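You operate a simulated robot arm through the tools that you are given. There is no shell and no other tool. Be economical: measure what you need, move in short steps, check, and stop when the job is done.

You are at the controls of a simulated two-armed robot. One attempt, no reset.

JOB
Unstrap the case on the cargo rack and stand it at the back.
Fine: let the strap off first, buckle in its holder, sliding block to slot 5. Set down upright: case.
Where things are to end (x, y in the base frame): case within 0.05 m of [0.86, -0.32].

It is judged by the outcome, as a careful person would: the job done as asked, and still so three seconds after it is handed in. It fails if anything else is knocked over, pushed out of place, dropped, spilled or broken.

ROBOT AND FRAMES
Two 7-joint arms with two-finger parallel grippers on one trunk, on a base that drives. Base frame: it is fixed to the floor where the robot stands at the start and does not move with it; the origin is under the middle of the robot, x ahead of it, y to its left, z up. Readings come in m, degrees, newtons and seconds.
The left shoulder is at the start at [0.021, 0.101, 1.448], the right one opposite. Places, roughly: back of the cargo rack [0.9, -0.3, 0.8]; blue strap button [0.5, 0.3, 0.8]; cart strap button [-0.8, 4.5, 0.3]; green strap button [0.6, 0.8, 0.8]; ladder strap button [-0.3, 6.3, 1.6]; orange strap button [0.5, 0.6, 0.8]; red strap button [0.8, 0.2, 0.8]; sliding block [0.6, -0.5, 0.8]; yellow holder [0.5, -0.2, 0.8]; yellow strap [-0.3, 1.4, 0]; yellow strap button [0.5, 0, 0.8]. Payload 2.4 kg a hand.
Tool frame (each hand has its own): the origin (TCP) lies between the finger pads and is the grasp point; the fingertips stand 0.024 m ahead of it; z points along the fingers, y is the line along which they close. Largest opening 0.068 m; finger width 0.017, thickness 0.01; the body of the gripper, 0.04 by 0.07 m, starts 0.041 m behind the TCP.
Orientation is told as [roll, pitch, yaw] about the base's x, y, z axes, in that order, counted from this pose: with the fingers straight down and closing along the base's y, the tool's x points along the base's -x, its y along +y and its z along -z.

CONTROLS
- The arms move only by the tool play_rows. It takes "left_moves", "right_moves" or both (then of equal length, played together; a hand with none holds still); each is one flat list of numbers, 7 for each row, row after row: the turn, a rotation vector about the tool's x, y, z in units of 8 degrees (1.0 is 8 degrees), then the shift along the tool's x, y, z in units of 20 mm (1.0 is 20 mm), then the closure, from 0 (fully open) to 1 (shut). In form: [ax, ay, az, x, y, z, jaw, ax, ay, az, x, y, z, jaw, ...]. A call has 1 to 10 rows; each row shifts and turns the commanded pose from where the row before left it, along the tool's axes as they then stand. A call with a number of a shift or a turn outside -1 to 1 is refused whole. Each row takes 0.2 s and may step no farther than 0.05 m and 8.6 degrees from the row before; otherwise, or with a gripper value out of range, the whole call is refused. Where a pose cannot be reached the arm comes as near as it can. A force on the tool above 40 N (or 10 N above the force at the start of the call, whichever is more), or a blocked arm, ends the call early, and 0.2 s more pass. Each finger travels about 0.072 m/s and halts on what it meets, pressing with about 40 N; the grip force reading is that of the motor and also rises with nothing between the fingers. The clock runs only during rows and for 0.2 s after the last one: add rows that do not move to give the fingers time. The reply holds the time, the measured pose of the TCP, the force on the tool along the base axes, the opening and the grip force, in the units named above and with some noise, with the torque about the TCP (base axes, N m) and any sound that the robot's microphone picked up.
- Cameras (640 x 400 px; columns grow to the right, rows downward): "scene" is now at [0.0751, -0.0214, 1.572]; the picture's right is [-0.33, -0.94, -0.00], its down [-0.83, 0.29, -0.48] and it looks along [0.45, -0.16, -0.88] (base axes); focal length 266 px, centre (320, 200). "left" rides on the left gripper at [0.084, -0.011, -0.075] in its tool frame; the picture's right is [0.13, 0.99, 0.00], its down [-0.60, 0.08, -0.79] and it looks along [-0.79, 0.10, 0.61] (tool axes); focal length 251 px, centre (320, 200). "right" rides on the right gripper at [0.084, 0.011, -0.075] in its tool frame; the picture's right is [-0.13, 0.99, 0.00], its down [-0.60, -0.08, -0.79] and it looks along [-0.79, -0.10, 0.61] (tool axes); focal length 251 px, centre (320, 200).
- camera(camera): a new picture of that camera. The clock stands still meanwhile.
- raise_lower(by): slides the trunk up (or, below 0, down) by that many m; the arms and the scene camera ride with it, the base frame stays. It gives what a move gives, with no picture.
- roll_base(legs): drives the robot by 1 to 6 legs, each [ahead, left, turn to the left] in m, m and degrees, along the robot's own axes; the way and the turn of a leg run together, so that a leg with both is an arc; at most 1.5 m and 180 degrees a leg. The arms and the cameras ride along, it lands a little off, and it stops where it bumps. It gives what a move gives.
- head_to(pan, tilt): turns the head with the scene camera to pan (to the left, within 86 degrees either way) and tilt (down, from -29 to 69), counted from straight ahead of the robot. It gives what a move gives.
- measure_at(camera, pixels): for up to 12 pixels [column, row] of the newest picture of that camera ("zoom" is the newest enlarged one), the place [x, y, z] in the base frame of the surface seen there, good to about 0.003 m. The clock stands still meanwhile.
- close_up(camera, box): a new picture of the part [left, top, right, bottom] of that camera's present view, enlarged. The clock stands still meanwhile.
- finish_job(): hands the job in; it is judged then, once.

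Keep the steps short. Do not move on a guess: measure, check each grasp and each placing, and mend mistakes. In all there are 80 turns and 70 pictures (those below and enlarged ones count). Leave the grippers open and the arms clear of the work at the hand-in unless told otherwise, and finish with a single line.

The tools are called after "Emit:" as a command line: name --argument value ..., lists and objects as JSON in quotes. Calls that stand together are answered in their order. play_rows: Moves the arms, as the interface text tells. Its arguments: {"type":"object","properties":{"left_moves":{"type":"array","items":{"type":"number"}},"right_moves":{"type":"array","items":{"type":"number"}}},"required":[]} The other tools are called the same way: raise_lower (by) slides the trunk up or down; roll_base (legs) drives the base; head_to (pan, tilt) turns the head that bears the scene camera; camera (camera) takes a picture; measure_at (camera, pixels) gives the place of the surface under pixels of a picture; close_up (camera, box) takes an enlarged picture of a part of a camera's view; finish_job () hands the job in.

At the start:

```text
time: 0.0
left_tool_pos: [0.2244, -0.0125, 1.1214]
left_ee_rot: [0.1, 0.2, 0.1]
left_wrist_force: [-0.6, -0.1, -0.2]
left_torque: [-0.01, 0.01, -0.03]
left_opening: 0.0677
left_grasp_force: 0.0
right_tool_pos: [0.2516, -0.288, 1.1357]
right_ee_rot: [-0.1, 0.0, 0.1]
right_wrist_force: [0.3, 0.4, 0.1]
right_torque: [0.02, -0.02, -0.02]
right_opening: 0.0679
right_grasp_force: 0.0
trunk travel left (down, up): [-0.66, 0.189]
robot x, y, heading: [-0.0018, 0.0008, -0.0]
head pan, tilt: [-19.4, 61.3]
```

scene: 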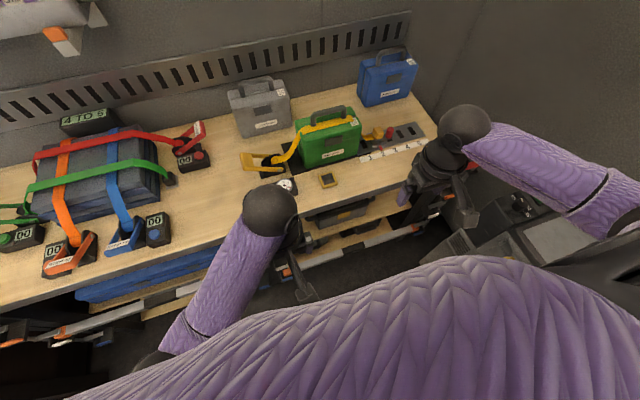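
right: 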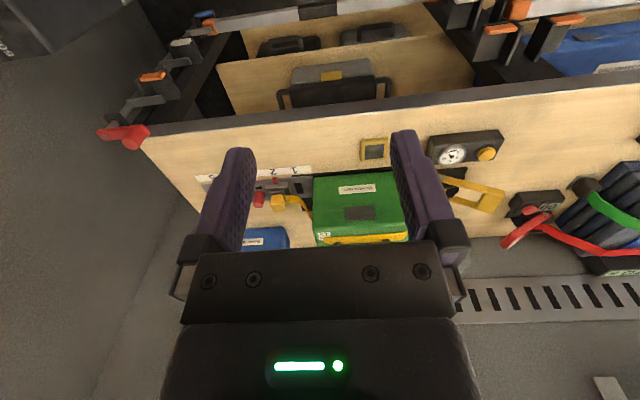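
left: 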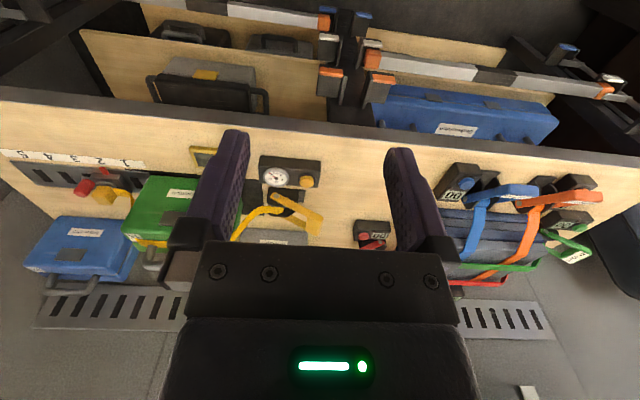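

I see a green case with a yellow strap, a gauge and button in front of it, and a slider with numbered slots to the right. I'll enlarge that area first.

Emit:
close_up --camera "scene" --box '[220, 60, 440, 200]'

Emit:
close_up --camera "right" --box '[190, 120, 530, 260]'

Emit:
close_up --camera "left" --box '[0, 120, 400, 300]'

```text
2.86 times, centred on (330, 130) of scene
```

zoom: 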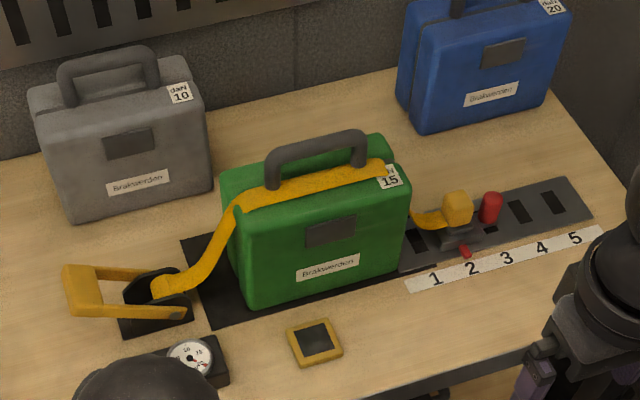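

```text
1.88 times, centred on (360, 190) of right
```

zoom: 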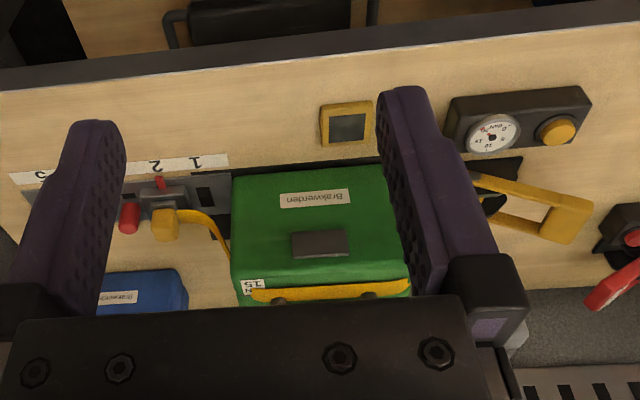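

```text
1.60 times, centred on (200, 210) of left
```

zoom: 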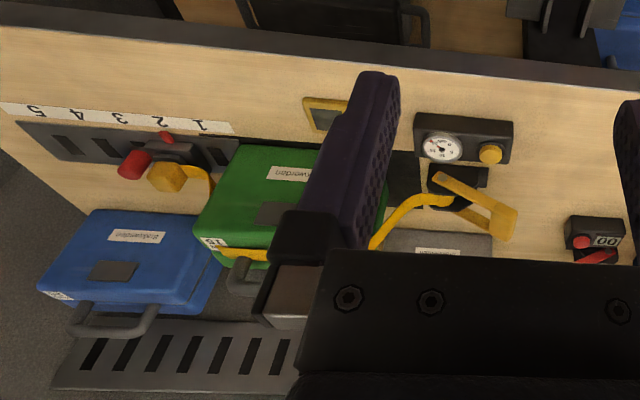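

The left wrist hides the gauge and its button. I'll shift the left hand 0.2 m left and the right hand 0.1 m right and back for a clear view.

Emit:
play_rows --left_moves '[0, 0, 0, 0, 1, 0, 0, 0, 0, 0, 0, 1, 0, 0, 0, 0, 0, 0, 1, 0, 0, 0, 0, 0, 0, 1, 0, 0, 0, 0, 0, 0, 1, 0, 0, 0, 0, 0, 0, 1, 0, 0, 0, 0, 0, 0, 1, 0, 0, 0, 0, 0, 0, 1, 0, 0, 0, 0, 0, 0, 1, 0, 0, 0, 0, 0, 0, 1, 0, 0]' --right_moves '[0, 0, 0, 0, -1, 0, 0, 0, 0, 0, 0, -1, 0, 0, 0, 0, 0, 0, -1, 0, 0, 0, 0, 0, 0, -1, 0, 0, 0, 0, 0, 0, -1, 0, 0, 0, 0, 0, 0, 0, 0, 0, 0, 0, 0, 0, 0, 0, 0, 0, 0, 0, 0, 0, 0, 0, 0, 0, 0, 0, 0, 0, 0, 0, 0, 0, 0, 0, 0, 0]'

Emit:
head_to --pan -22 --tilt 50

Emit:
camera --camera "scene"

```text
time: 2.2
left_tool_pos: [0.2254, 0.1859, 1.1224]
left_ee_rot: [0.0, 0.1, 0.0]
left_wrist_force: [0.6, -0.2, 0.4]
left_torque: [0.03, 0.01, -0.01]
left_opening: 0.068
left_grasp_force: 0.0
right_tool_pos: [0.2507, -0.3905, 1.1367]
right_ee_rot: [-0.1, 0.0, 0.1]
right_wrist_force: [0.5, 0.0, -0.7]
right_torque: [0.06, -0.02, 0.01]
right_opening: 0.068
right_grasp_force: 0.1
trunk travel left (down, up): [-0.66, 0.189]
robot x, y, heading: [-0.0, 0.0006, -0.1]
head pan, tilt: [-19.4, 61.3]
```

```text
time: 2.9
left_tool_pos: [0.226, 0.1858, 1.1225]
left_ee_rot: [0.0, 0.2, 0.0]
left_wrist_force: [-0.1, -0.4, -0.2]
left_torque: [-0.01, -0.03, 0.05]
left_opening: 0.0682
left_grasp_force: 0.0
right_tool_pos: [0.2511, -0.3902, 1.1357]
right_ee_rot: [-0.1, -0.1, 0.2]
right_wrist_force: [-0.3, -0.6, 0.2]
right_torque: [-0.02, -0.01, -0.01]
right_opening: 0.0679
right_grasp_force: 0.2
trunk travel left (down, up): [-0.66, 0.189]
robot x, y, heading: [0.0004, 0.0014, 0.1]
head pan, tilt: [-22.0, 50.0]
```

```text
63 pictures are left
```

scene: 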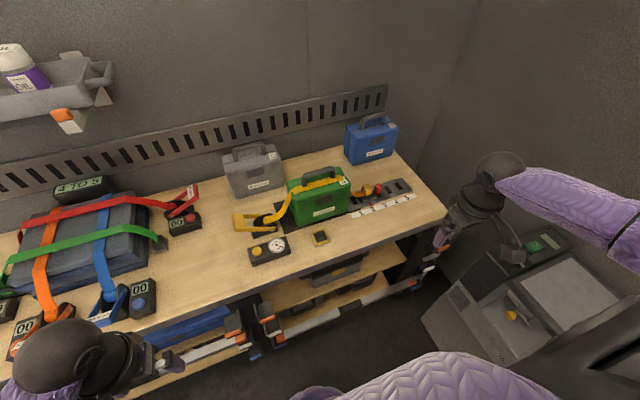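

Clear view now. I'll enlarge two parts: the gauge and lever, and the slide.

Emit:
close_up --camera "scene" --box '[335, 160, 425, 220]'

Emit:
measure_at --camera "zoom" --pixels '[[320, 200], [220, 190], [100, 370]]'

Emit:
close_up --camera "scene" --box '[225, 170, 355, 270]'

```text
6.67 times, centred on (380, 190) of scene
```

zoom: 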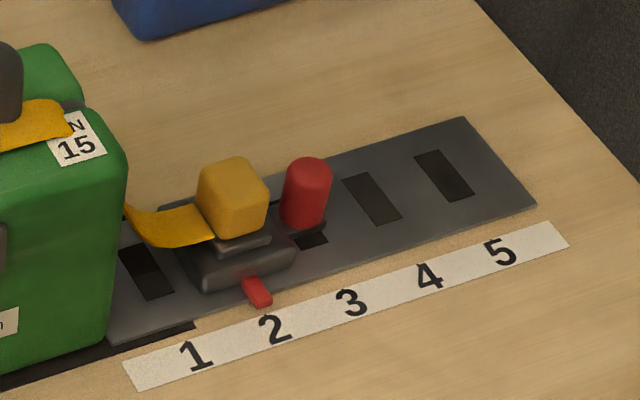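

```text
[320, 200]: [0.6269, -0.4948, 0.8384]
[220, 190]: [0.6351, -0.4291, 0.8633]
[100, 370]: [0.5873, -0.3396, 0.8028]
```

```text
4.00 times, centred on (290, 220) of scene
```

zoom: 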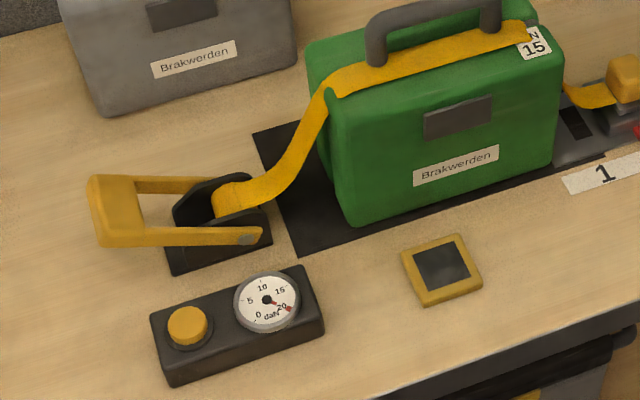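

The gauge shows high tension (needle near 18–20), with the yellow button to its left. The buckle is the yellow block on the sliding block, which is at 2 and has a red knob. I'll measure these parts.

Emit:
measure_at --camera "zoom" --pixels '[[188, 322], [266, 300], [160, 320], [443, 262], [415, 265], [472, 280], [110, 210], [190, 184], [190, 236], [378, 60], [495, 20], [435, 25]]'

Emit:
close_up --camera "right" --box '[200, 100, 520, 300]'

Emit:
close_up --camera "scene" --box '[335, 160, 425, 220]'

Emit:
measure_at --camera "zoom" --pixels '[[235, 165], [215, 215], [258, 215], [307, 165], [303, 205], [258, 292], [245, 265], [145, 270], [445, 175], [373, 198], [310, 240], [205, 265]]'

```text
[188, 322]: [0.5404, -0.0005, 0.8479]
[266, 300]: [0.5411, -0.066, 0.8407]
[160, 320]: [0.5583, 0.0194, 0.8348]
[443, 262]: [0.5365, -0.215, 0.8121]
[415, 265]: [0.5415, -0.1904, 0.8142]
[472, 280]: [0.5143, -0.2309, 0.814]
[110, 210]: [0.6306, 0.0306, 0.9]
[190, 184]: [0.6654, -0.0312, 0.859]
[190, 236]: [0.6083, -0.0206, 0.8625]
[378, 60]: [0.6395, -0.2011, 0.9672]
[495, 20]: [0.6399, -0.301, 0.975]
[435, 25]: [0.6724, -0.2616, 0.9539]
```

```text
2.00 times, centred on (360, 200) of right
```

zoom: 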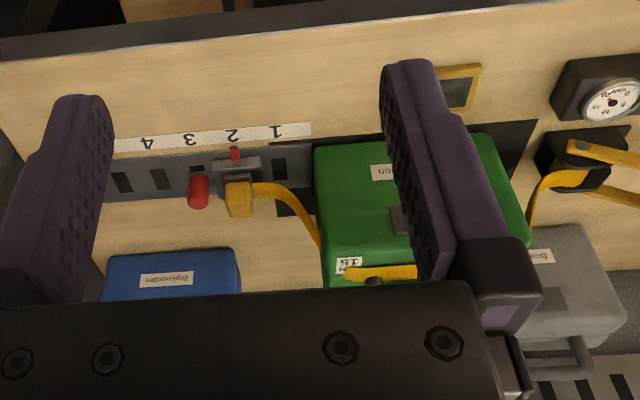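

```text
6.67 times, centred on (380, 190) of scene
```

zoom: 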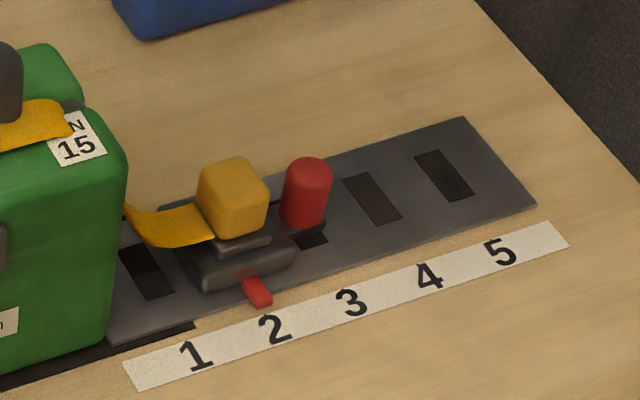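

```text
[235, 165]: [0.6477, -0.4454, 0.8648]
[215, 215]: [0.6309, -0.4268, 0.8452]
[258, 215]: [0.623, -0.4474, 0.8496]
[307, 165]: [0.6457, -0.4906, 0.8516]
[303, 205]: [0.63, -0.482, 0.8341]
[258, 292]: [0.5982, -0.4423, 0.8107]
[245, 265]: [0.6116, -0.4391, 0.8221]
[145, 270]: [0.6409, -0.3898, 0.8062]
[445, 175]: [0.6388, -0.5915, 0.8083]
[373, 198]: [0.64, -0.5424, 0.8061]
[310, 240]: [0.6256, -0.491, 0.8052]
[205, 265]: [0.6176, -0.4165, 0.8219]
```

Slots are 0.05 m apart (5 is at y≈-0.592) and the block is at slot 2 (y≈-0.44). I'll lower the trunk 0.2 m for reach, then bring the closed left hand over the button at (0.540, 0, 0.848).

Emit:
raise_lower --by -0.2

Emit:
play_rows --left_moves '[0, 0, 0, -1, -0.935, -0.4, 1, 0, 0, 0, -1, -0.935, -0.4, 1, 0, 0, 0, -1, -0.935, 0, 1, 0, 0, 0, -1, -0.935, 0, 1, 0, 0, 0, -1, -0.935, 0, 1, 0, 0, 0, -1, -0.935, 0, 1, 0, 0, 0, -1, -0.935, 0, 1, 0, 0, 0, -1, -0.935, 0, 1, 0, 0, 0, -1, -0.935, 0, 1, 0, 0, 0, -1, -0.935, 0, 1]'

```text
time: 5.1
left_tool_pos: [0.225, 0.1866, 0.922]
left_ee_rot: [0.0, 0.2, 0.0]
left_wrist_force: [0.6, 0.3, -0.3]
left_torque: [0.01, -0.04, 0.02]
left_opening: 0.068
left_grasp_force: 0.0
right_tool_pos: [0.2512, -0.3883, 0.9369]
right_ee_rot: [-0.1, 0.0, 0.1]
right_wrist_force: [-0.9, 0.9, 0.5]
right_torque: [-0.03, 0.0, 0.01]
right_opening: 0.0681
right_grasp_force: 0.0
trunk travel left (down, up): [-0.46, 0.389]
robot x, y, heading: [-0.0021, 0.0009, 0.1]
head pan, tilt: [-22.0, 50.0]
```

```text
time: 7.3
left_tool_pos: [0.4241, -0.0019, 0.9365]
left_ee_rot: [0.0, 0.0, 0.1]
left_wrist_force: [0.1, -0.1, -0.8]
left_torque: [0.0, 0.02, 0.01]
left_opening: 0.0002
left_grasp_force: 23.6
right_tool_pos: [0.2511, -0.3893, 0.9352]
right_ee_rot: [-0.1, 0.1, 0.2]
right_wrist_force: [0.3, 0.4, -0.2]
right_torque: [-0.03, -0.03, -0.01]
right_opening: 0.0679
right_grasp_force: 0.1
trunk travel left (down, up): [-0.46, 0.389]
robot x, y, heading: [-0.0005, 0.0005, 0.2]
head pan, tilt: [-22.0, 50.0]
```

Next, 0.116 m forward, then down to about 10 mm above the button.

Emit:
play_rows --left_moves '[0, 0, 0, -1, 0, 0, 1, 0, 0, 0, -1, 0, 0, 1, 0, 0, 0, -1, 0, 0, 1, 0, 0, 0, -1, 0, 0, 1, 0, 0, 0, -1, 0, 0, 1, 0, 0, 0, -0.8, 0, 0, 1, 0, 0, 0, 0, 0, 1, 1, 0, 0, 0, 0, 0, 1, 1, 0, 0, 0, 0, 0, 0.7, 1]'

Emit:
camera --camera "left"

Emit:
camera --camera "scene"

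```text
time: 9.3
left_tool_pos: [0.4347, 0.0309, 0.9012]
left_ee_rot: [0.1, 0.1, 0.0]
left_wrist_force: [1.0, -0.1, -0.2]
left_torque: [-0.02, 0.02, -0.01]
left_opening: 0.0001
left_grasp_force: 23.6
left hand out of reach, approached as far as the arm can: row 1, 2, 3, 4, 5, 6, 7, 8, 9
right_tool_pos: [0.2513, -0.389, 0.9347]
right_ee_rot: [-0.1, 0.1, 0.1]
right_wrist_force: [-0.2, 0.1, -0.5]
right_torque: [-0.02, 0.01, 0.01]
right_opening: 0.0681
right_grasp_force: 0.1
trunk travel left (down, up): [-0.46, 0.389]
robot x, y, heading: [-0.0016, -0.0017, 0.0]
head pan, tilt: [-22.0, 50.0]
```

```text
58 pictures are left
```

left: 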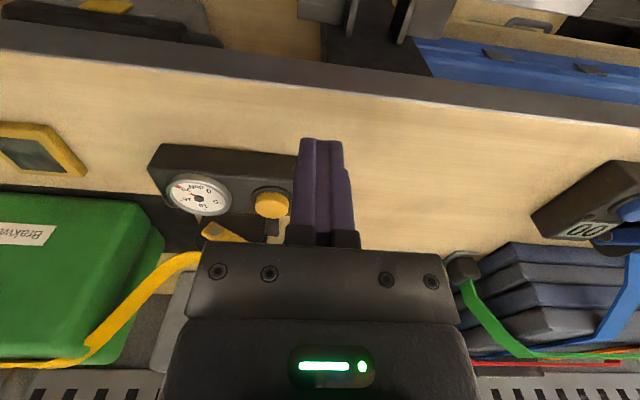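

```text
57 pictures are left
```

scene: 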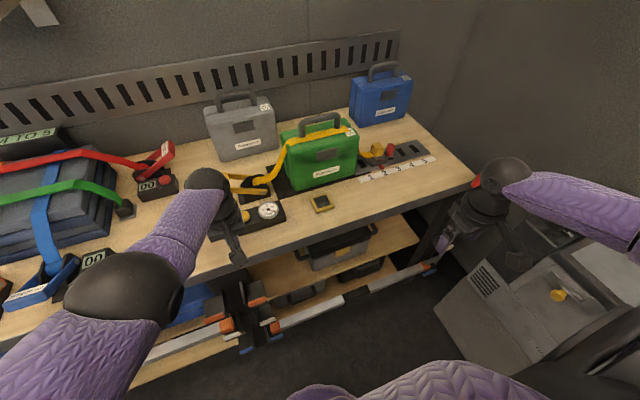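

The hand is out of reach; the base must go closer. I'll measure the rack's front edge and the lower parts to see how far it can drive.

Emit:
measure_at --camera "scene" --pixels '[[300, 242], [400, 208], [200, 282], [320, 248], [345, 300], [272, 328], [420, 270], [310, 380], [240, 300], [262, 320], [440, 340], [380, 310]]'

Emit:
head_to --pan 0 --tilt 69

Emit:
camera --camera "scene"

```text
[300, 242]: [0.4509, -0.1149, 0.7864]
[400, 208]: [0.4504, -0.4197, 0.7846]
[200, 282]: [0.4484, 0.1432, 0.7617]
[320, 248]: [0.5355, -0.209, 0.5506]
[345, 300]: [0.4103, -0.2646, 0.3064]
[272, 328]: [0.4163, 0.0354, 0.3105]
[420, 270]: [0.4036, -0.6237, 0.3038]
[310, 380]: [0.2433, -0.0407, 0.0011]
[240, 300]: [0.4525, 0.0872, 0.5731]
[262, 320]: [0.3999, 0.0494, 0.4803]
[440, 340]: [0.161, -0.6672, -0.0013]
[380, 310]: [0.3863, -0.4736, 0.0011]
```

```text
time: 10.2
left_tool_pos: [0.4353, 0.0304, 0.9014]
left_ee_rot: [0.1, 0.1, 0.0]
left_wrist_force: [-0.2, -0.5, 0.1]
left_torque: [-0.01, 0.0, 0.0]
left_opening: 0.0001
left_grasp_force: 23.2
right_tool_pos: [0.2518, -0.3884, 0.9339]
right_ee_rot: [-0.1, 0.0, 0.1]
right_wrist_force: [-0.3, 0.2, -0.7]
right_torque: [0.02, 0.0, 0.01]
right_opening: 0.0678
right_grasp_force: 0.1
trunk travel left (down, up): [-0.46, 0.389]
robot x, y, heading: [-0.0022, 0.0006, 0.1]
head pan, tilt: [0.0, 68.8]
```

```text
56 pictures are left
```

scene: 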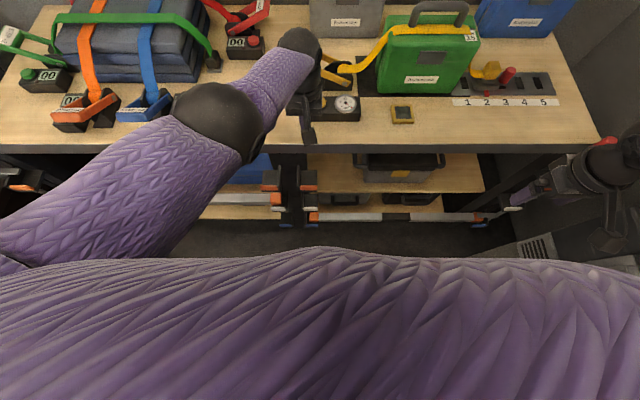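

I'll check the robot's own front extent so I know how close it can drive.

Emit:
measure_at --camera "scene" --pixels '[[320, 256], [200, 262], [450, 262], [320, 300], [280, 190], [285, 178], [480, 218], [318, 170], [340, 240]]'

Emit:
roll_base --legs '[[0.1, 0, 0]]'

Emit:
camera --camera "scene"

```text
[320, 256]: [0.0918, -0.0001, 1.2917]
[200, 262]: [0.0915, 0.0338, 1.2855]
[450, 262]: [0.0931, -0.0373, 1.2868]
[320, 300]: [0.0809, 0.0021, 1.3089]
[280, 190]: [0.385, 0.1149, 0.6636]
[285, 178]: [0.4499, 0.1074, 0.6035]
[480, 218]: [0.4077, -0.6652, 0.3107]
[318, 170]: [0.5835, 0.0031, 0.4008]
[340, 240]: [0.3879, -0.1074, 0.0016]
```

```text
time: 11.3
left_tool_pos: [0.5367, 0.0309, 0.9005]
left_ee_rot: [0.1, 0.1, 0.3]
left_wrist_force: [1.0, 0.2, 0.4]
left_torque: [-0.01, 0.04, 0.0]
left_opening: 0.0002
left_grasp_force: 23.6
right_tool_pos: [0.3533, -0.3879, 0.9349]
right_ee_rot: [-0.1, 0.1, 0.1]
right_wrist_force: [-0.6, 0.7, -0.4]
right_torque: [-0.02, 0.03, 0.02]
right_opening: 0.0681
right_grasp_force: 0.1
trunk travel left (down, up): [-0.46, 0.389]
robot x, y, heading: [0.0991, 0.0009, 0.3]
head pan, tilt: [0.0, 68.8]
```

```text
55 pictures are left
```

scene: 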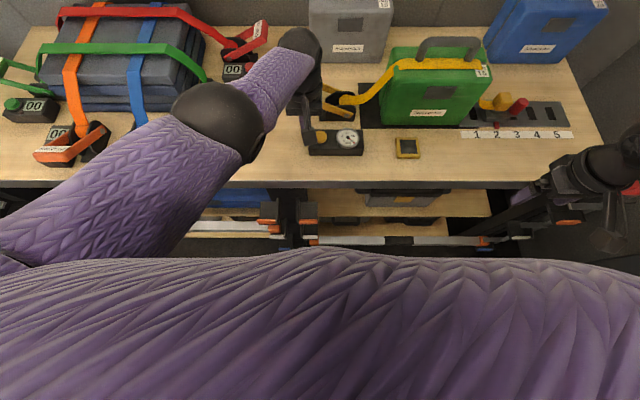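

The base is now at x=0.10 with nothing touched. I'll drive 0.05 ahead and 0.1 right, so both the button and the case side fall within reach.

Emit:
roll_base --legs '[[0.05, -0.1, 0]]'

```text
time: 12.5
left_tool_pos: [0.587, -0.065, 0.9008]
left_ee_rot: [0.1, 0.0, 0.4]
left_wrist_force: [0.2, -0.7, 0.5]
left_torque: [0.01, 0.0, 0.02]
left_opening: 0.0
left_grasp_force: 22.9
right_tool_pos: [0.4039, -0.4854, 0.9354]
right_ee_rot: [0.0, 0.1, 0.3]
right_wrist_force: [-0.1, -0.6, -1.1]
right_torque: [0.04, 0.0, -0.03]
right_opening: 0.0681
right_grasp_force: 0.0
trunk travel left (down, up): [-0.46, 0.389]
robot x, y, heading: [0.1514, -0.1004, 0.6]
head pan, tilt: [0.0, 68.8]
```

Left hand at (0.587, -0.065, 0.90). I'll back it 0.047, then shift left 0.064 to stand above the button.

Emit:
play_rows --left_moves '[0, 0, 0, 0.8, 0, 0, 1, 0, 0, 0, 0.8, 0, 0, 1, 0, 0, 0, 0.75, 0, 0, 1, 0, 0, 0, 0, 0.8, 0, 1, 0, 0, 0, 0, 0.8, 0, 1, 0, 0, 0, 0, 0.8, 0, 1, 0, 0, 0, 0, 0.8, 0, 1]'

Emit:
camera --camera "left"

```text
time: 14.1
left_tool_pos: [0.5384, 0.0024, 0.9007]
left_ee_rot: [0.0, 0.1, 0.5]
left_wrist_force: [-0.5, -0.2, -0.8]
left_torque: [-0.01, -0.02, 0.0]
left_opening: 0.0001
left_grasp_force: 23.7
right_tool_pos: [0.4036, -0.4837, 0.9344]
right_ee_rot: [-0.1, 0.0, 0.4]
right_wrist_force: [0.1, -0.7, 0.1]
right_torque: [-0.02, -0.01, 0.02]
right_opening: 0.0679
right_grasp_force: 0.1
trunk travel left (down, up): [-0.46, 0.389]
robot x, y, heading: [0.1492, -0.097, 0.2]
head pan, tilt: [0.0, 68.8]
```

```text
54 pictures are left
```

left: 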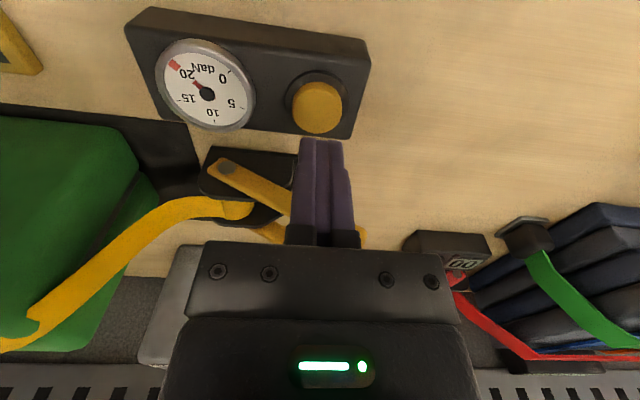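

The needle reads about 17–18 daN, with a red mark just past 20. I'll measure the button in this picture before pressing.

Emit:
measure_at --camera "left" --pixels '[[316, 106], [300, 106], [332, 106], [228, 166], [290, 200], [320, 40], [360, 120]]'

Emit:
close_up --camera "left" --box '[130, 10, 380, 166]'

```text
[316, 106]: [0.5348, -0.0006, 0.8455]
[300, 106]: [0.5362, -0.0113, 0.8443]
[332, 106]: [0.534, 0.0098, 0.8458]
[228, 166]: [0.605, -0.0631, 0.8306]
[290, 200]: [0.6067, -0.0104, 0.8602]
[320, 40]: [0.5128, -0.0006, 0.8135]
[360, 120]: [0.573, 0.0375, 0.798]
```

```text
2.56 times, centred on (255, 88) of left
```

zoom: 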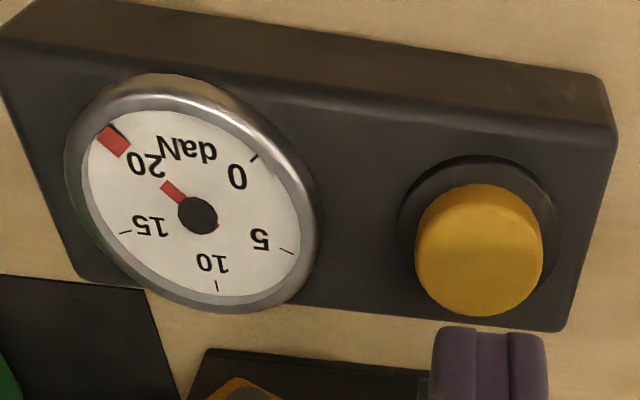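

The button centre is about (0.539, 0), top 0.847; fingertips are at 0.877. I'll press down 34 mm and come back up.

Emit:
play_rows --left_moves '[0, 0, 0, 0, 0, 1, 1, 0, 0, 0, 0, 0, 0.4, 1, 0, 0, 0, 0, 0, 0.2, 1, 0, 0, 0, 0, 0, 0.15, 1]'

Emit:
close_up --camera "left" --box '[100, 10, 400, 197]'

```text
time: 15.1
left_tool_pos: [0.5398, 0.0004, 0.8648]
left_ee_rot: [-0.1, 0.0, 0.5]
left_wrist_force: [2.7, -0.9, 4.0]
left_torque: [0.0, -0.04, -0.01]
left_opening: 0.0001
left_grasp_force: 23.8
right_tool_pos: [0.4038, -0.4847, 0.935]
right_ee_rot: [-0.2, 0.0, 0.4]
right_wrist_force: [0.0, 0.4, -0.4]
right_torque: [-0.03, 0.03, -0.01]
right_opening: 0.0678
right_grasp_force: 0.0
trunk travel left (down, up): [-0.46, 0.389]
robot x, y, heading: [0.1469, -0.0959, 0.4]
head pan, tilt: [0.0, 68.8]
heard: click
```

```text
2.13 times, centred on (250, 104) of left
```

zoom: 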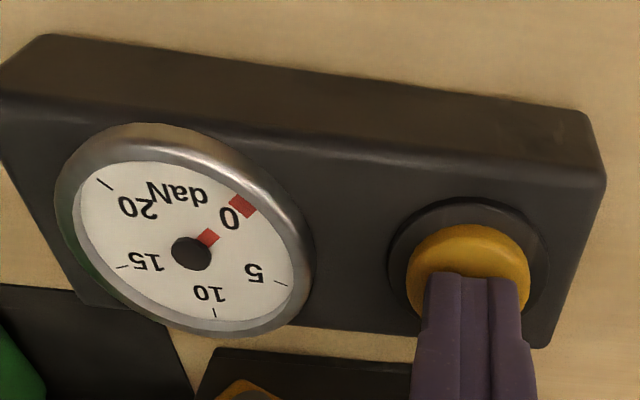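

The gauge now reads 0, so the tension is off. I'll lift the left hand and draw it back, clear of the table items.

Emit:
play_rows --left_moves '[0, 0, 0, 0, 0, -1, 1, 0, 0, 0, 0, 0, -1, 1, 0, 0, 0, 0, 0, -1, 1, 0, 0, 0, 1, 1, -1, 1, 0, 0, 0, 1, 1, -1, 0.5, 0, 0, 0, 1, 1, -1, 0, 0, 0, 0, 1, 1, -1, 0, 0, 0, 0, 1, 1, 0, 0, 0, 0, 0, 1, 1, 0, 0, 0, 0, 0, 1, 1, 0, 0]' --right_moves '[0, 0, 0, 0, 0, -1, 0, 0, 0, 0, 0, 0, -1, 0, 0, 0, 0, 0, 0, -1, 0, 0, 0, 0, 0, 0, -1, 0, 0, 0, 0, 0, 0, -1, 0, 0, 0, 0, 0, 0, 0, 0, 0, 0, 0, 0, 0, 0, 0, 0, 0, 0, 0, 0, 0, 0, 0, 0, 0, 0, 0, 0, 0, 0, 0, 0, 0, 0, 0, 0]'

Emit:
roll_base --legs '[[0, -0.2, 0], [0.05, 0, 0]]'

Emit:
raise_lower --by -0.08

Emit:
head_to --pan -10 --tilt 60

Emit:
camera --camera "scene"

```text
time: 17.3
left_tool_pos: [0.3996, 0.1372, 1.0066]
left_ee_rot: [0.0, 0.0, 0.2]
left_wrist_force: [-0.1, 0.2, -1.2]
left_torque: [0.0, 0.0, -0.03]
left_opening: 0.0682
left_grasp_force: 0.0
right_tool_pos: [0.4015, -0.485, 1.033]
right_ee_rot: [-0.1, 0.1, 0.4]
right_wrist_force: [-0.7, -0.1, 0.2]
right_torque: [-0.01, -0.02, -0.02]
right_opening: 0.0679
right_grasp_force: 0.0
trunk travel left (down, up): [-0.46, 0.389]
robot x, y, heading: [0.1502, -0.0952, 0.5]
head pan, tilt: [0.0, 68.8]
```

```text
time: 19.4
left_tool_pos: [0.453, -0.0571, 1.0058]
left_ee_rot: [0.2, 0.1, 0.3]
left_wrist_force: [-0.3, 0.7, 0.4]
left_torque: [-0.01, 0.0, -0.01]
left_opening: 0.068
left_grasp_force: 0.1
right_tool_pos: [0.453, -0.6792, 1.0328]
right_ee_rot: [0.0, -0.1, 0.2]
right_wrist_force: [1.0, 0.7, 0.2]
right_torque: [0.01, 0.01, -0.02]
right_opening: 0.068
right_grasp_force: 0.0
trunk travel left (down, up): [-0.46, 0.389]
robot x, y, heading: [0.2013, -0.2901, 0.1]
head pan, tilt: [0.0, 68.8]
```

```text
time: 20.6
left_tool_pos: [0.4521, -0.0563, 0.9265]
left_ee_rot: [0.0, 0.1, 0.3]
left_wrist_force: [-0.5, 0.6, 0.2]
left_torque: [0.0, -0.03, 0.01]
left_opening: 0.0677
left_grasp_force: 0.2
right_tool_pos: [0.4532, -0.6797, 0.9548]
right_ee_rot: [0.0, 0.0, 0.3]
right_wrist_force: [0.0, 0.3, -0.2]
right_torque: [0.0, 0.0, -0.01]
right_opening: 0.0679
right_grasp_force: 0.0
trunk travel left (down, up): [-0.38, 0.469]
robot x, y, heading: [0.2025, -0.2904, 0.3]
head pan, tilt: [0.0, 68.8]
```

```text
time: 21.3
left_tool_pos: [0.4521, -0.0565, 0.9248]
left_ee_rot: [0.0, 0.2, 0.3]
left_wrist_force: [0.3, 0.1, 0.5]
left_torque: [0.0, -0.04, -0.02]
left_opening: 0.0679
left_grasp_force: 0.1
right_tool_pos: [0.4517, -0.6796, 0.9534]
right_ee_rot: [-0.1, 0.0, 0.3]
right_wrist_force: [0.0, -0.1, 0.5]
right_torque: [0.02, -0.01, 0.0]
right_opening: 0.0681
right_grasp_force: 0.1
trunk travel left (down, up): [-0.38, 0.469]
robot x, y, heading: [0.2032, -0.2908, 0.3]
head pan, tilt: [-10.0, 60.0]
```

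```text
51 pictures are left
```

scene: 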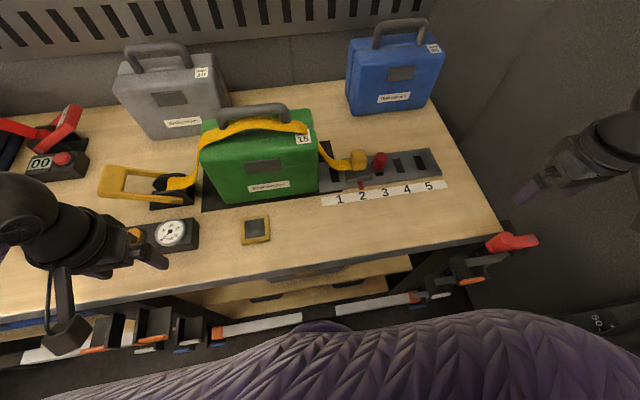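

The strap is now slack. I'll zoom in on the buckle and slide from here and measure.

Emit:
close_up --camera "scene" --box '[310, 130, 450, 218]'

Emit:
close_up --camera "right" --box '[320, 40, 640, 240]'

```text
4.55 times, centred on (380, 174) of scene
```

zoom: 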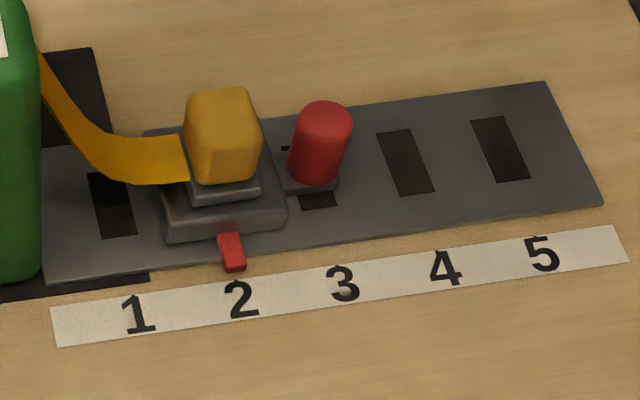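

```text
2.00 times, centred on (480, 140) of right
```

zoom: 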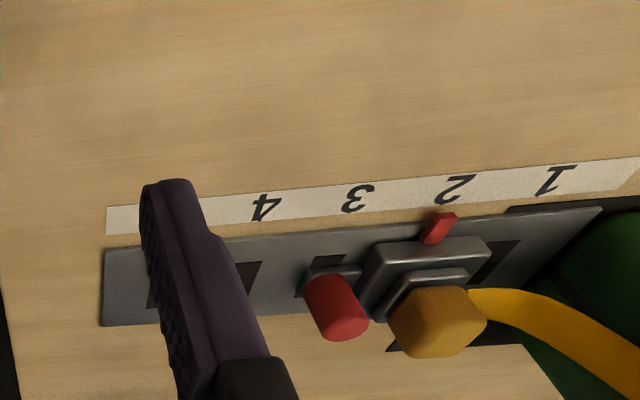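

Emit:
measure_at --camera "zoom" --pixels '[[432, 325], [395, 315], [470, 318], [440, 290], [336, 310], [350, 330], [430, 275], [435, 245], [440, 225], [500, 300], [325, 272], [420, 350]]'

Emit:
measure_at --camera "scene" --pixels '[[358, 154], [355, 164], [365, 163], [380, 157], [379, 168], [253, 228], [243, 218], [269, 215], [242, 243], [270, 240]]'

Emit:
close_up --camera "scene" --box '[225, 200, 289, 240]'

```text
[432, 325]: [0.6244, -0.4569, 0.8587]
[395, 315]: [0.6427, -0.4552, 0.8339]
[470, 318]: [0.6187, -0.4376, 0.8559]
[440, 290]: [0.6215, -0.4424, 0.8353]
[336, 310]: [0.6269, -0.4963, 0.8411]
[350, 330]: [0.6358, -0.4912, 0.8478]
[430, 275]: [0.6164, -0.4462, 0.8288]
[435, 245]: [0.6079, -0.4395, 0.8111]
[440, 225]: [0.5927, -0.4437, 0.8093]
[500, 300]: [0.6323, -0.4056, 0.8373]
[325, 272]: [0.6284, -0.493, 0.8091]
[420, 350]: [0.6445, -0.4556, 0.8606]
```

```text
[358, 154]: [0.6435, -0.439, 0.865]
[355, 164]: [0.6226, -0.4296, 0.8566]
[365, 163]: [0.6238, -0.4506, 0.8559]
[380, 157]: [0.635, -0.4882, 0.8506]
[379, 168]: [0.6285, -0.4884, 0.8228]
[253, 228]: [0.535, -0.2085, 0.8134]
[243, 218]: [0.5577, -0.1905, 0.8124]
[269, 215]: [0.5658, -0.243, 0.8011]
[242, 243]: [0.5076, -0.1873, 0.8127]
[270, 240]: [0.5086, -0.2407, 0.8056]
```

```text
10.00 times, centred on (257, 220) of scene
```

zoom: 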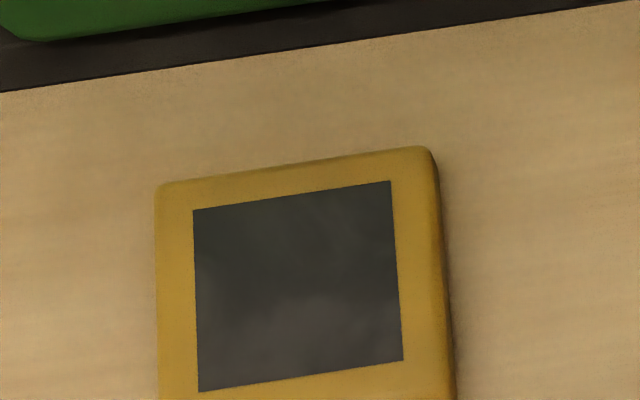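

Buckle is a ~0.03 m cube at (0.637, -0.440), top 0.866. The strap leaves on its left and the knob is close on its right, so I'll grip it front-to-back with the hand yawed 90°. First I move the right hand 0.1 forward and 0.2 left at the present height.

Emit:
measure_at --camera "zoom" --pixels '[[296, 285], [193, 210], [390, 182], [403, 360], [198, 391], [170, 300], [430, 250], [290, 175]]'

Emit:
play_rows --right_moves '[0, 0, 0, -0.5, 1, 0, 0, 0, 0, 0, -0.5, 1, 0, 0, 0, 0, 0, -0.5, 1, 0, 0, 0, 0, 0, -0.5, 1, 0, 0, 0, 0, 0, -0.5, 1, 0, 0, 0, 0, 0, -0.5, 1, 0, 0, 0, 0, 0, -0.5, 1, 0, 0, 0, 0, 0, -0.5, 1, 0, 0, 0, 0, 0, -0.5, 1, 0, 0, 0, 0, 0, -0.5, 1, 0, 0]'

Emit:
play_rows --right_moves '[0, 0, -1, 0, 0, 0, 0, 0, 0, -1, 0, 0, 0, 0, 0, 0, -1, 0, 0, 0, 0, 0, 0, -1, 0, 0, 0, 0, 0, 0, -1, 0, 0, 0, 0, 0, 0, -1, 0, 0, 0, 0, 0, 0, -1, 0, 0, 0, 0, 0, 0, -1, 0, 0, 0, 0, 0, 0, -1, 0, 0, 0, 0, 0, 0, -1, 0, 0, 0, 0]'

```text
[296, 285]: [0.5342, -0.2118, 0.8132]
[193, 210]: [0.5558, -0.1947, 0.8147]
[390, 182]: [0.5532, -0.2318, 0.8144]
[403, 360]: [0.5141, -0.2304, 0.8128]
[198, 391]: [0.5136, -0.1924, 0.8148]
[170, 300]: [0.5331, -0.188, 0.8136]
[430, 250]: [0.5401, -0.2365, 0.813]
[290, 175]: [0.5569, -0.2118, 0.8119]
```

```text
time: 23.5
left_tool_pos: [0.4516, -0.0566, 0.9254]
left_ee_rot: [0.1, 0.0, 0.3]
left_wrist_force: [0.3, -0.2, -1.1]
left_torque: [0.0, 0.0, 0.03]
left_opening: 0.0682
left_grasp_force: 0.0
right_tool_pos: [0.5517, -0.4802, 0.9547]
right_ee_rot: [-0.1, 0.0, 0.4]
right_wrist_force: [0.7, -0.3, -0.8]
right_torque: [0.02, -0.01, 0.03]
right_opening: 0.068
right_grasp_force: 0.0
trunk travel left (down, up): [-0.38, 0.469]
robot x, y, heading: [0.2012, -0.2889, 0.2]
head pan, tilt: [-10.0, 60.0]
```

```text
time: 25.7
left_tool_pos: [0.4526, -0.0568, 0.9258]
left_ee_rot: [0.1, 0.1, 0.3]
left_wrist_force: [-0.3, -0.1, 0.8]
left_torque: [0.0, 0.03, -0.03]
left_opening: 0.0678
left_grasp_force: 0.1
right_tool_pos: [0.5499, -0.4787, 0.9527]
right_ee_rot: [0.0, 0.1, 80.5]
right_wrist_force: [-0.2, -0.2, 0.4]
right_torque: [0.01, 0.04, 0.03]
right_opening: 0.068
right_grasp_force: 0.1
trunk travel left (down, up): [-0.38, 0.469]
robot x, y, heading: [0.2067, -0.2934, 0.5]
head pan, tilt: [-10.0, 60.0]
```

Yaw is 80.5°. I'll finish the turn and move over the buckle at (0.637, -0.440), still high.

Emit:
play_rows --right_moves '[0, 0, -0.6, 0, 0, 0, 0, 0, 0, -0.6, 0, 0, 0, 0, 0, 0, 0, -0.4, -0.9, 0, 0, 0, 0, 0, -0.4, -0.9, 0, 0, 0, 0, 0, -0.4, -0.9, 0, 0, 0, 0, 0, -0.4, -0.9, 0, 0, 0, 0, 0, -0.35, -0.75, 0, 0]'

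Emit:
camera --camera "right"

Emit:
camera --camera "scene"

```text
time: 27.3
left_tool_pos: [0.453, -0.0581, 0.9254]
left_ee_rot: [0.0, 0.1, 0.3]
left_wrist_force: [-0.5, -0.8, -0.5]
left_torque: [0.0, 0.01, 0.02]
left_opening: 0.068
left_grasp_force: 0.1
right_tool_pos: [0.6393, -0.4423, 0.9537]
right_ee_rot: [0.1, 0.1, 89.9]
right_wrist_force: [-1.1, 0.5, 0.0]
right_torque: [0.01, 0.01, -0.03]
right_opening: 0.0678
right_grasp_force: 0.1
trunk travel left (down, up): [-0.38, 0.469]
robot x, y, heading: [0.2041, -0.2916, 0.4]
head pan, tilt: [-10.0, 60.0]
```

```text
47 pictures are left
```

right: 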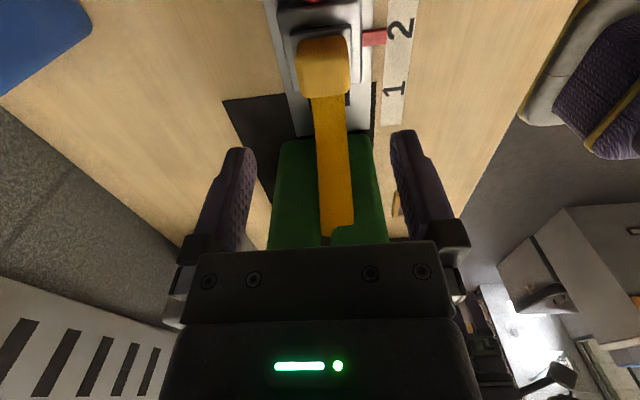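

```text
46 pictures are left
```

scene: 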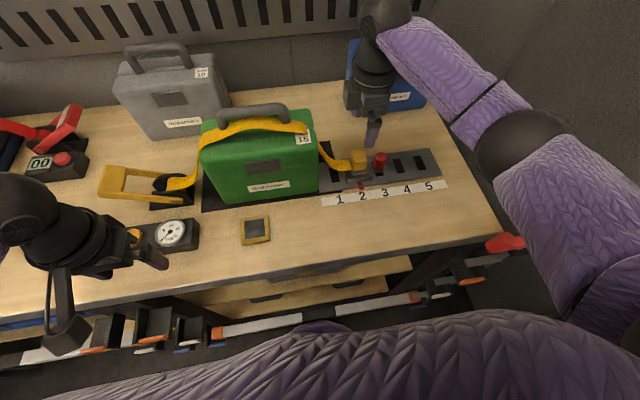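

The buckle sits centred between the fingers (column ~323). I'll go down to TCP z 0.860, with the tips just above the block.

Emit:
play_rows --right_moves '[0, 0, 0, -0.05, 0.05, 0.9, 0, 0, 0, 0, 0, 0, 0.9, 0, 0, 0, 0, 0, 0, 0.9, 0, 0, 0, 0, 0, 0, 0.9, 0, 0, 0, 0, 0, 0, 0.6, 0, 0, 0, 0, 0, 0, 0.48, 0]'

Emit:
close_up --camera "scene" --box '[310, 120, 450, 208]'

Emit:
camera --camera "right"

```text
time: 28.7
left_tool_pos: [0.4518, -0.0561, 0.9258]
left_ee_rot: [0.1, 0.0, 0.2]
left_wrist_force: [0.2, 0.6, -0.2]
left_torque: [-0.02, 0.02, 0.01]
left_opening: 0.0678
left_grasp_force: 0.1
right_tool_pos: [0.6391, -0.4384, 0.8604]
right_ee_rot: [0.0, 0.1, 90.0]
right_wrist_force: [-0.1, -0.3, 0.5]
right_torque: [0.0, 0.0, -0.04]
right_opening: 0.0679
right_grasp_force: 0.1
trunk travel left (down, up): [-0.38, 0.469]
robot x, y, heading: [0.2051, -0.2904, 0.1]
head pan, tilt: [-10.0, 60.0]
```

```text
4.55 times, centred on (380, 164) of scene
```

zoom: 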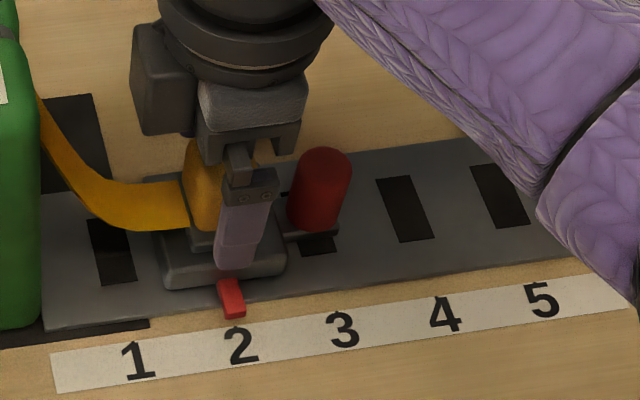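

```text
44 pictures are left
```

right: 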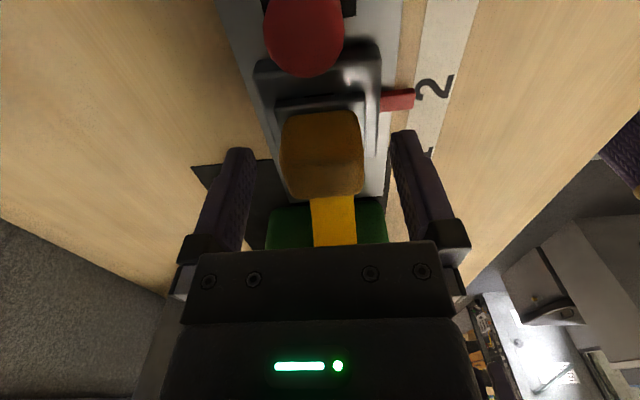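

The buckle is between the fingers. I'll close on it.

Emit:
play_rows --right_moves '[0, 0, 0, 0, 0, 0, 0.5, 0, 0, 0, 0, 0, 0, 1, 0, 0, 0, 0, 0, 0, 1, 0, 0, 0, 0, 0, 0, 1]'

```text
time: 29.7
left_tool_pos: [0.4524, -0.0567, 0.9264]
left_ee_rot: [0.0, 0.1, 0.3]
left_wrist_force: [0.4, -0.1, 0.1]
left_torque: [-0.02, -0.03, -0.01]
left_opening: 0.068
left_grasp_force: 0.0
right_tool_pos: [0.641, -0.4383, 0.8613]
right_ee_rot: [0.0, 0.1, 89.9]
right_wrist_force: [-0.2, -0.1, 0.2]
right_torque: [0.02, 0.04, -0.02]
right_opening: 0.0352
right_grasp_force: 39.4
trunk travel left (down, up): [-0.38, 0.469]
robot x, y, heading: [0.2055, -0.2908, 0.4]
head pan, tilt: [-10.0, 60.0]
heard: snap
```

Gripped at 0.035 m, with a snap. I'll lift slowly by 20 mm and watch the force.

Emit:
play_rows --right_moves '[0, 0, 0, 0, 0, -0.3, 1, 0, 0, 0, 0, 0, -0.3, 1, 0, 0, 0, 0, 0, -0.4, 1]'

Emit:
close_up --camera "scene" --box '[310, 120, 450, 208]'

```text
time: 30.5
left_tool_pos: [0.4519, -0.058, 0.9255]
left_ee_rot: [0.1, 0.1, 0.3]
left_wrist_force: [0.9, 0.4, 0.6]
left_torque: [0.01, 0.01, -0.04]
left_opening: 0.0678
left_grasp_force: 0.0
right_tool_pos: [0.6393, -0.4388, 0.8796]
right_ee_rot: [0.0, 0.0, 89.9]
right_wrist_force: [-0.3, 0.9, 0.0]
right_torque: [0.01, 0.0, 0.03]
right_opening: 0.0353
right_grasp_force: 39.7
trunk travel left (down, up): [-0.38, 0.469]
robot x, y, heading: [0.2033, -0.2935, 0.2]
head pan, tilt: [-10.0, 60.0]
```

```text
4.55 times, centred on (380, 164) of scene
```

zoom: 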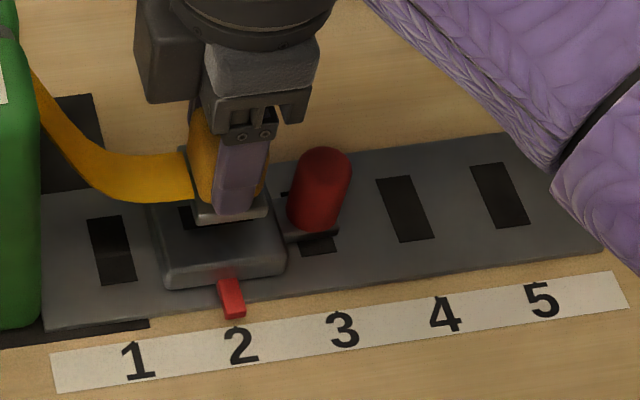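

The buckle is free, with its grey tongue out. I'll measure the case's front face for clearance, then lift 20 mm and bring the buckle forward 0.104 toward the robot.

Emit:
measure_at --camera "scene" --pixels '[[265, 187], [225, 200], [310, 186], [215, 150], [300, 145], [264, 165], [250, 107], [230, 112], [280, 108], [222, 118], [288, 112]]'

Emit:
play_rows --left_moves '[0, 0, 0, 0, 1, 0, 0, 0, 0, 0, 0, 1, 0, 0, 0, 0, 0, 0, 1, 0, 0, 0, 0, 0, 0, 1, 0, 0, 0, 0, 0, 0, 1, 0, 0, 0, 0, 0, 0, 0, 0, 0, 0, 0, 0, 0, 0, 0, 0, 0, 0, 0, 0, 0, 0, 0]' --right_moves '[0, 0, 0, 0, 0, -0.7, 1, 0, 0, 0, 0, 0, -0.7, 1, 0, 0, 0, 0, 0.85, 0, 1, 0, 0, 0, 0, 0.85, 0, 1, 0, 0, 0, 0, 0.85, 0, 1, 0, 0, 0, 0, 0.85, 0, 1, 0, 0, 0, 0, 0.9, 0, 1, 0, 0, 0, 0, 0.9, 0, 1]'

```text
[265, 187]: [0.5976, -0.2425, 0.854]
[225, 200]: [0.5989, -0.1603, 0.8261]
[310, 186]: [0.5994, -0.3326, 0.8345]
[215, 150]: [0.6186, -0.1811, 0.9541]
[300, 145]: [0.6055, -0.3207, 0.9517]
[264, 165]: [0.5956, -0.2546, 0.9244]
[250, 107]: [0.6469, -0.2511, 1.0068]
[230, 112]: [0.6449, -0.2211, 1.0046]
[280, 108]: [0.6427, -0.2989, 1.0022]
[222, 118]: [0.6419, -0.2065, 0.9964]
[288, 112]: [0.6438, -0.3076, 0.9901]
```

```text
time: 32.3
left_tool_pos: [0.4509, 0.043, 0.9263]
left_ee_rot: [0.0, 0.1, 0.3]
left_wrist_force: [-0.2, 1.1, 0.2]
left_torque: [-0.01, 0.0, -0.02]
left_opening: 0.0681
left_grasp_force: 0.1
right_tool_pos: [0.5332, -0.4408, 0.9053]
right_ee_rot: [0.0, 0.1, 89.9]
right_wrist_force: [0.4, 0.2, -0.5]
right_torque: [0.02, -0.02, 0.01]
right_opening: 0.035
right_grasp_force: 40.3
trunk travel left (down, up): [-0.38, 0.469]
robot x, y, heading: [0.2016, -0.2895, -0.0]
head pan, tilt: [-10.0, 60.0]
```

Case front is at x 0.597, so there's clearance. Next, 0.2 m left towards the holder, at this height.

Emit:
play_rows --right_moves '[0, 0, 0, -1, 0, 0, 1, 0, 0, 0, -1, 0, 0, 1, 0, 0, 0, -1, 0, 0, 1, 0, 0, 0, -1, 0, 0, 1, 0, 0, 0, -1, 0, 0, 1, 0, 0, 0, -1, 0, 0, 1, 0, 0, 0, -1, 0, 0, 1, 0, 0, 0, -1, 0, 0, 1, 0, 0, 0, -1, 0, 0, 1]'

Emit:
camera --camera "scene"

Emit:
camera --camera "right"

```text
time: 34.3
left_tool_pos: [0.4494, 0.0424, 0.9258]
left_ee_rot: [0.0, 0.2, 0.3]
left_wrist_force: [-0.8, -0.3, 0.6]
left_torque: [0.0, 0.01, 0.0]
left_opening: 0.0681
left_grasp_force: 0.0
right_tool_pos: [0.5329, -0.2599, 0.9074]
right_ee_rot: [0.0, 0.2, 89.9]
right_wrist_force: [0.4, -0.1, -0.2]
right_torque: [0.03, 0.0, 0.0]
right_opening: 0.0353
right_grasp_force: 40.1
trunk travel left (down, up): [-0.38, 0.469]
robot x, y, heading: [0.2015, -0.2915, -0.1]
head pan, tilt: [-10.0, 60.0]
```

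```text
42 pictures are left
```

scene: 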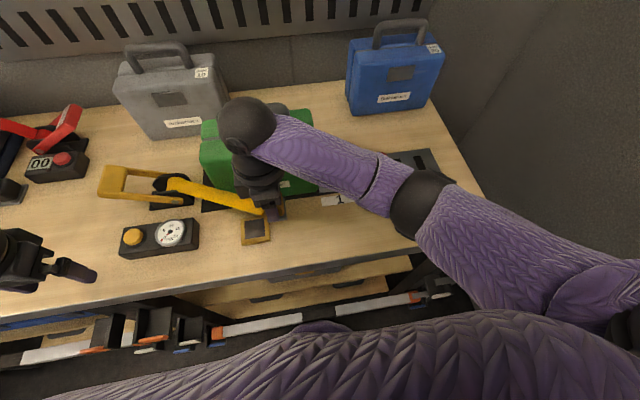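

```text
41 pictures are left
```

right: 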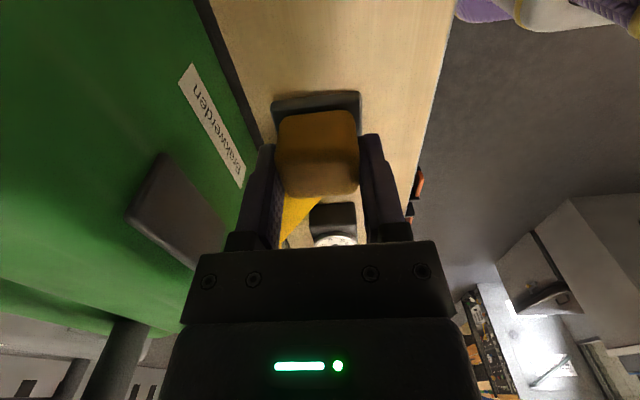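

The strap now hangs directly from the lever to the buckle, off the case. I'll do the last 0.048 m left, then down to about 10 mm above the holder.

Emit:
play_rows --right_moves '[0, 0, 0, -0.8, 0, 0, 1, 0, 0, 0, -0.8, -0.1, 0, 1, 0, 0, 0, -0.87, 0, 0, 1, 0, 0, 0, 0, 0, 0.7, 1, 0, 0, 0, 0, 0, 0.7, 1, 0, 0, 0, 0, 0, 0.7, 1]'

Emit:
close_up --camera "scene" --box '[200, 170, 340, 258]'

Emit:
camera --camera "right"

```text
time: 35.7
left_tool_pos: [0.4502, 0.0443, 0.9262]
left_ee_rot: [0.0, 0.0, 0.3]
left_wrist_force: [-1.0, -0.1, -1.0]
left_torque: [0.02, 0.01, 0.01]
left_opening: 0.0682
left_grasp_force: 0.1
right_tool_pos: [0.5374, -0.2094, 0.8666]
right_ee_rot: [-0.1, 0.2, 89.9]
right_wrist_force: [-0.6, -0.1, -0.8]
right_torque: [-0.01, -0.02, -0.03]
right_opening: 0.0354
right_grasp_force: 39.7
trunk travel left (down, up): [-0.38, 0.469]
robot x, y, heading: [0.1992, -0.2941, 0.3]
head pan, tilt: [-10.0, 60.0]
```

```text
4.55 times, centred on (270, 214) of scene
```

zoom: 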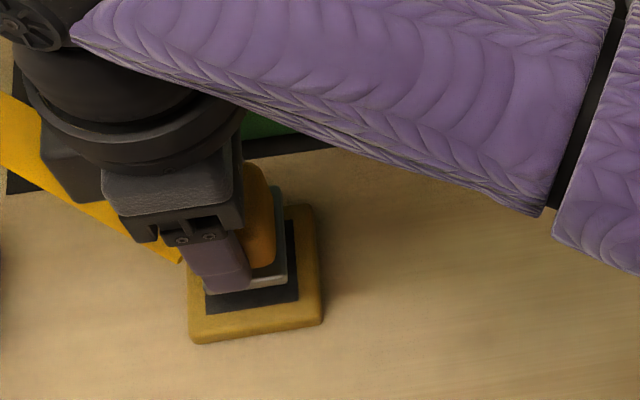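

```text
39 pictures are left
```

right: 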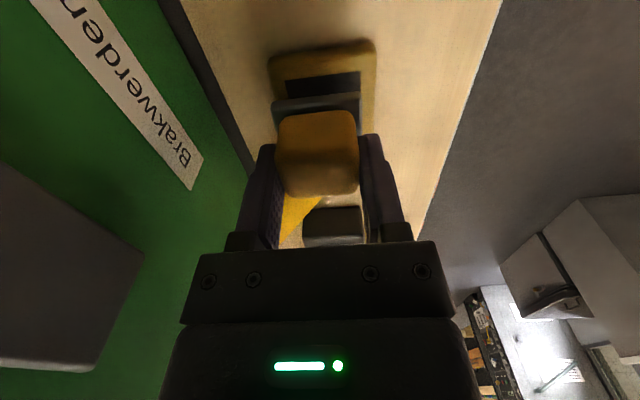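

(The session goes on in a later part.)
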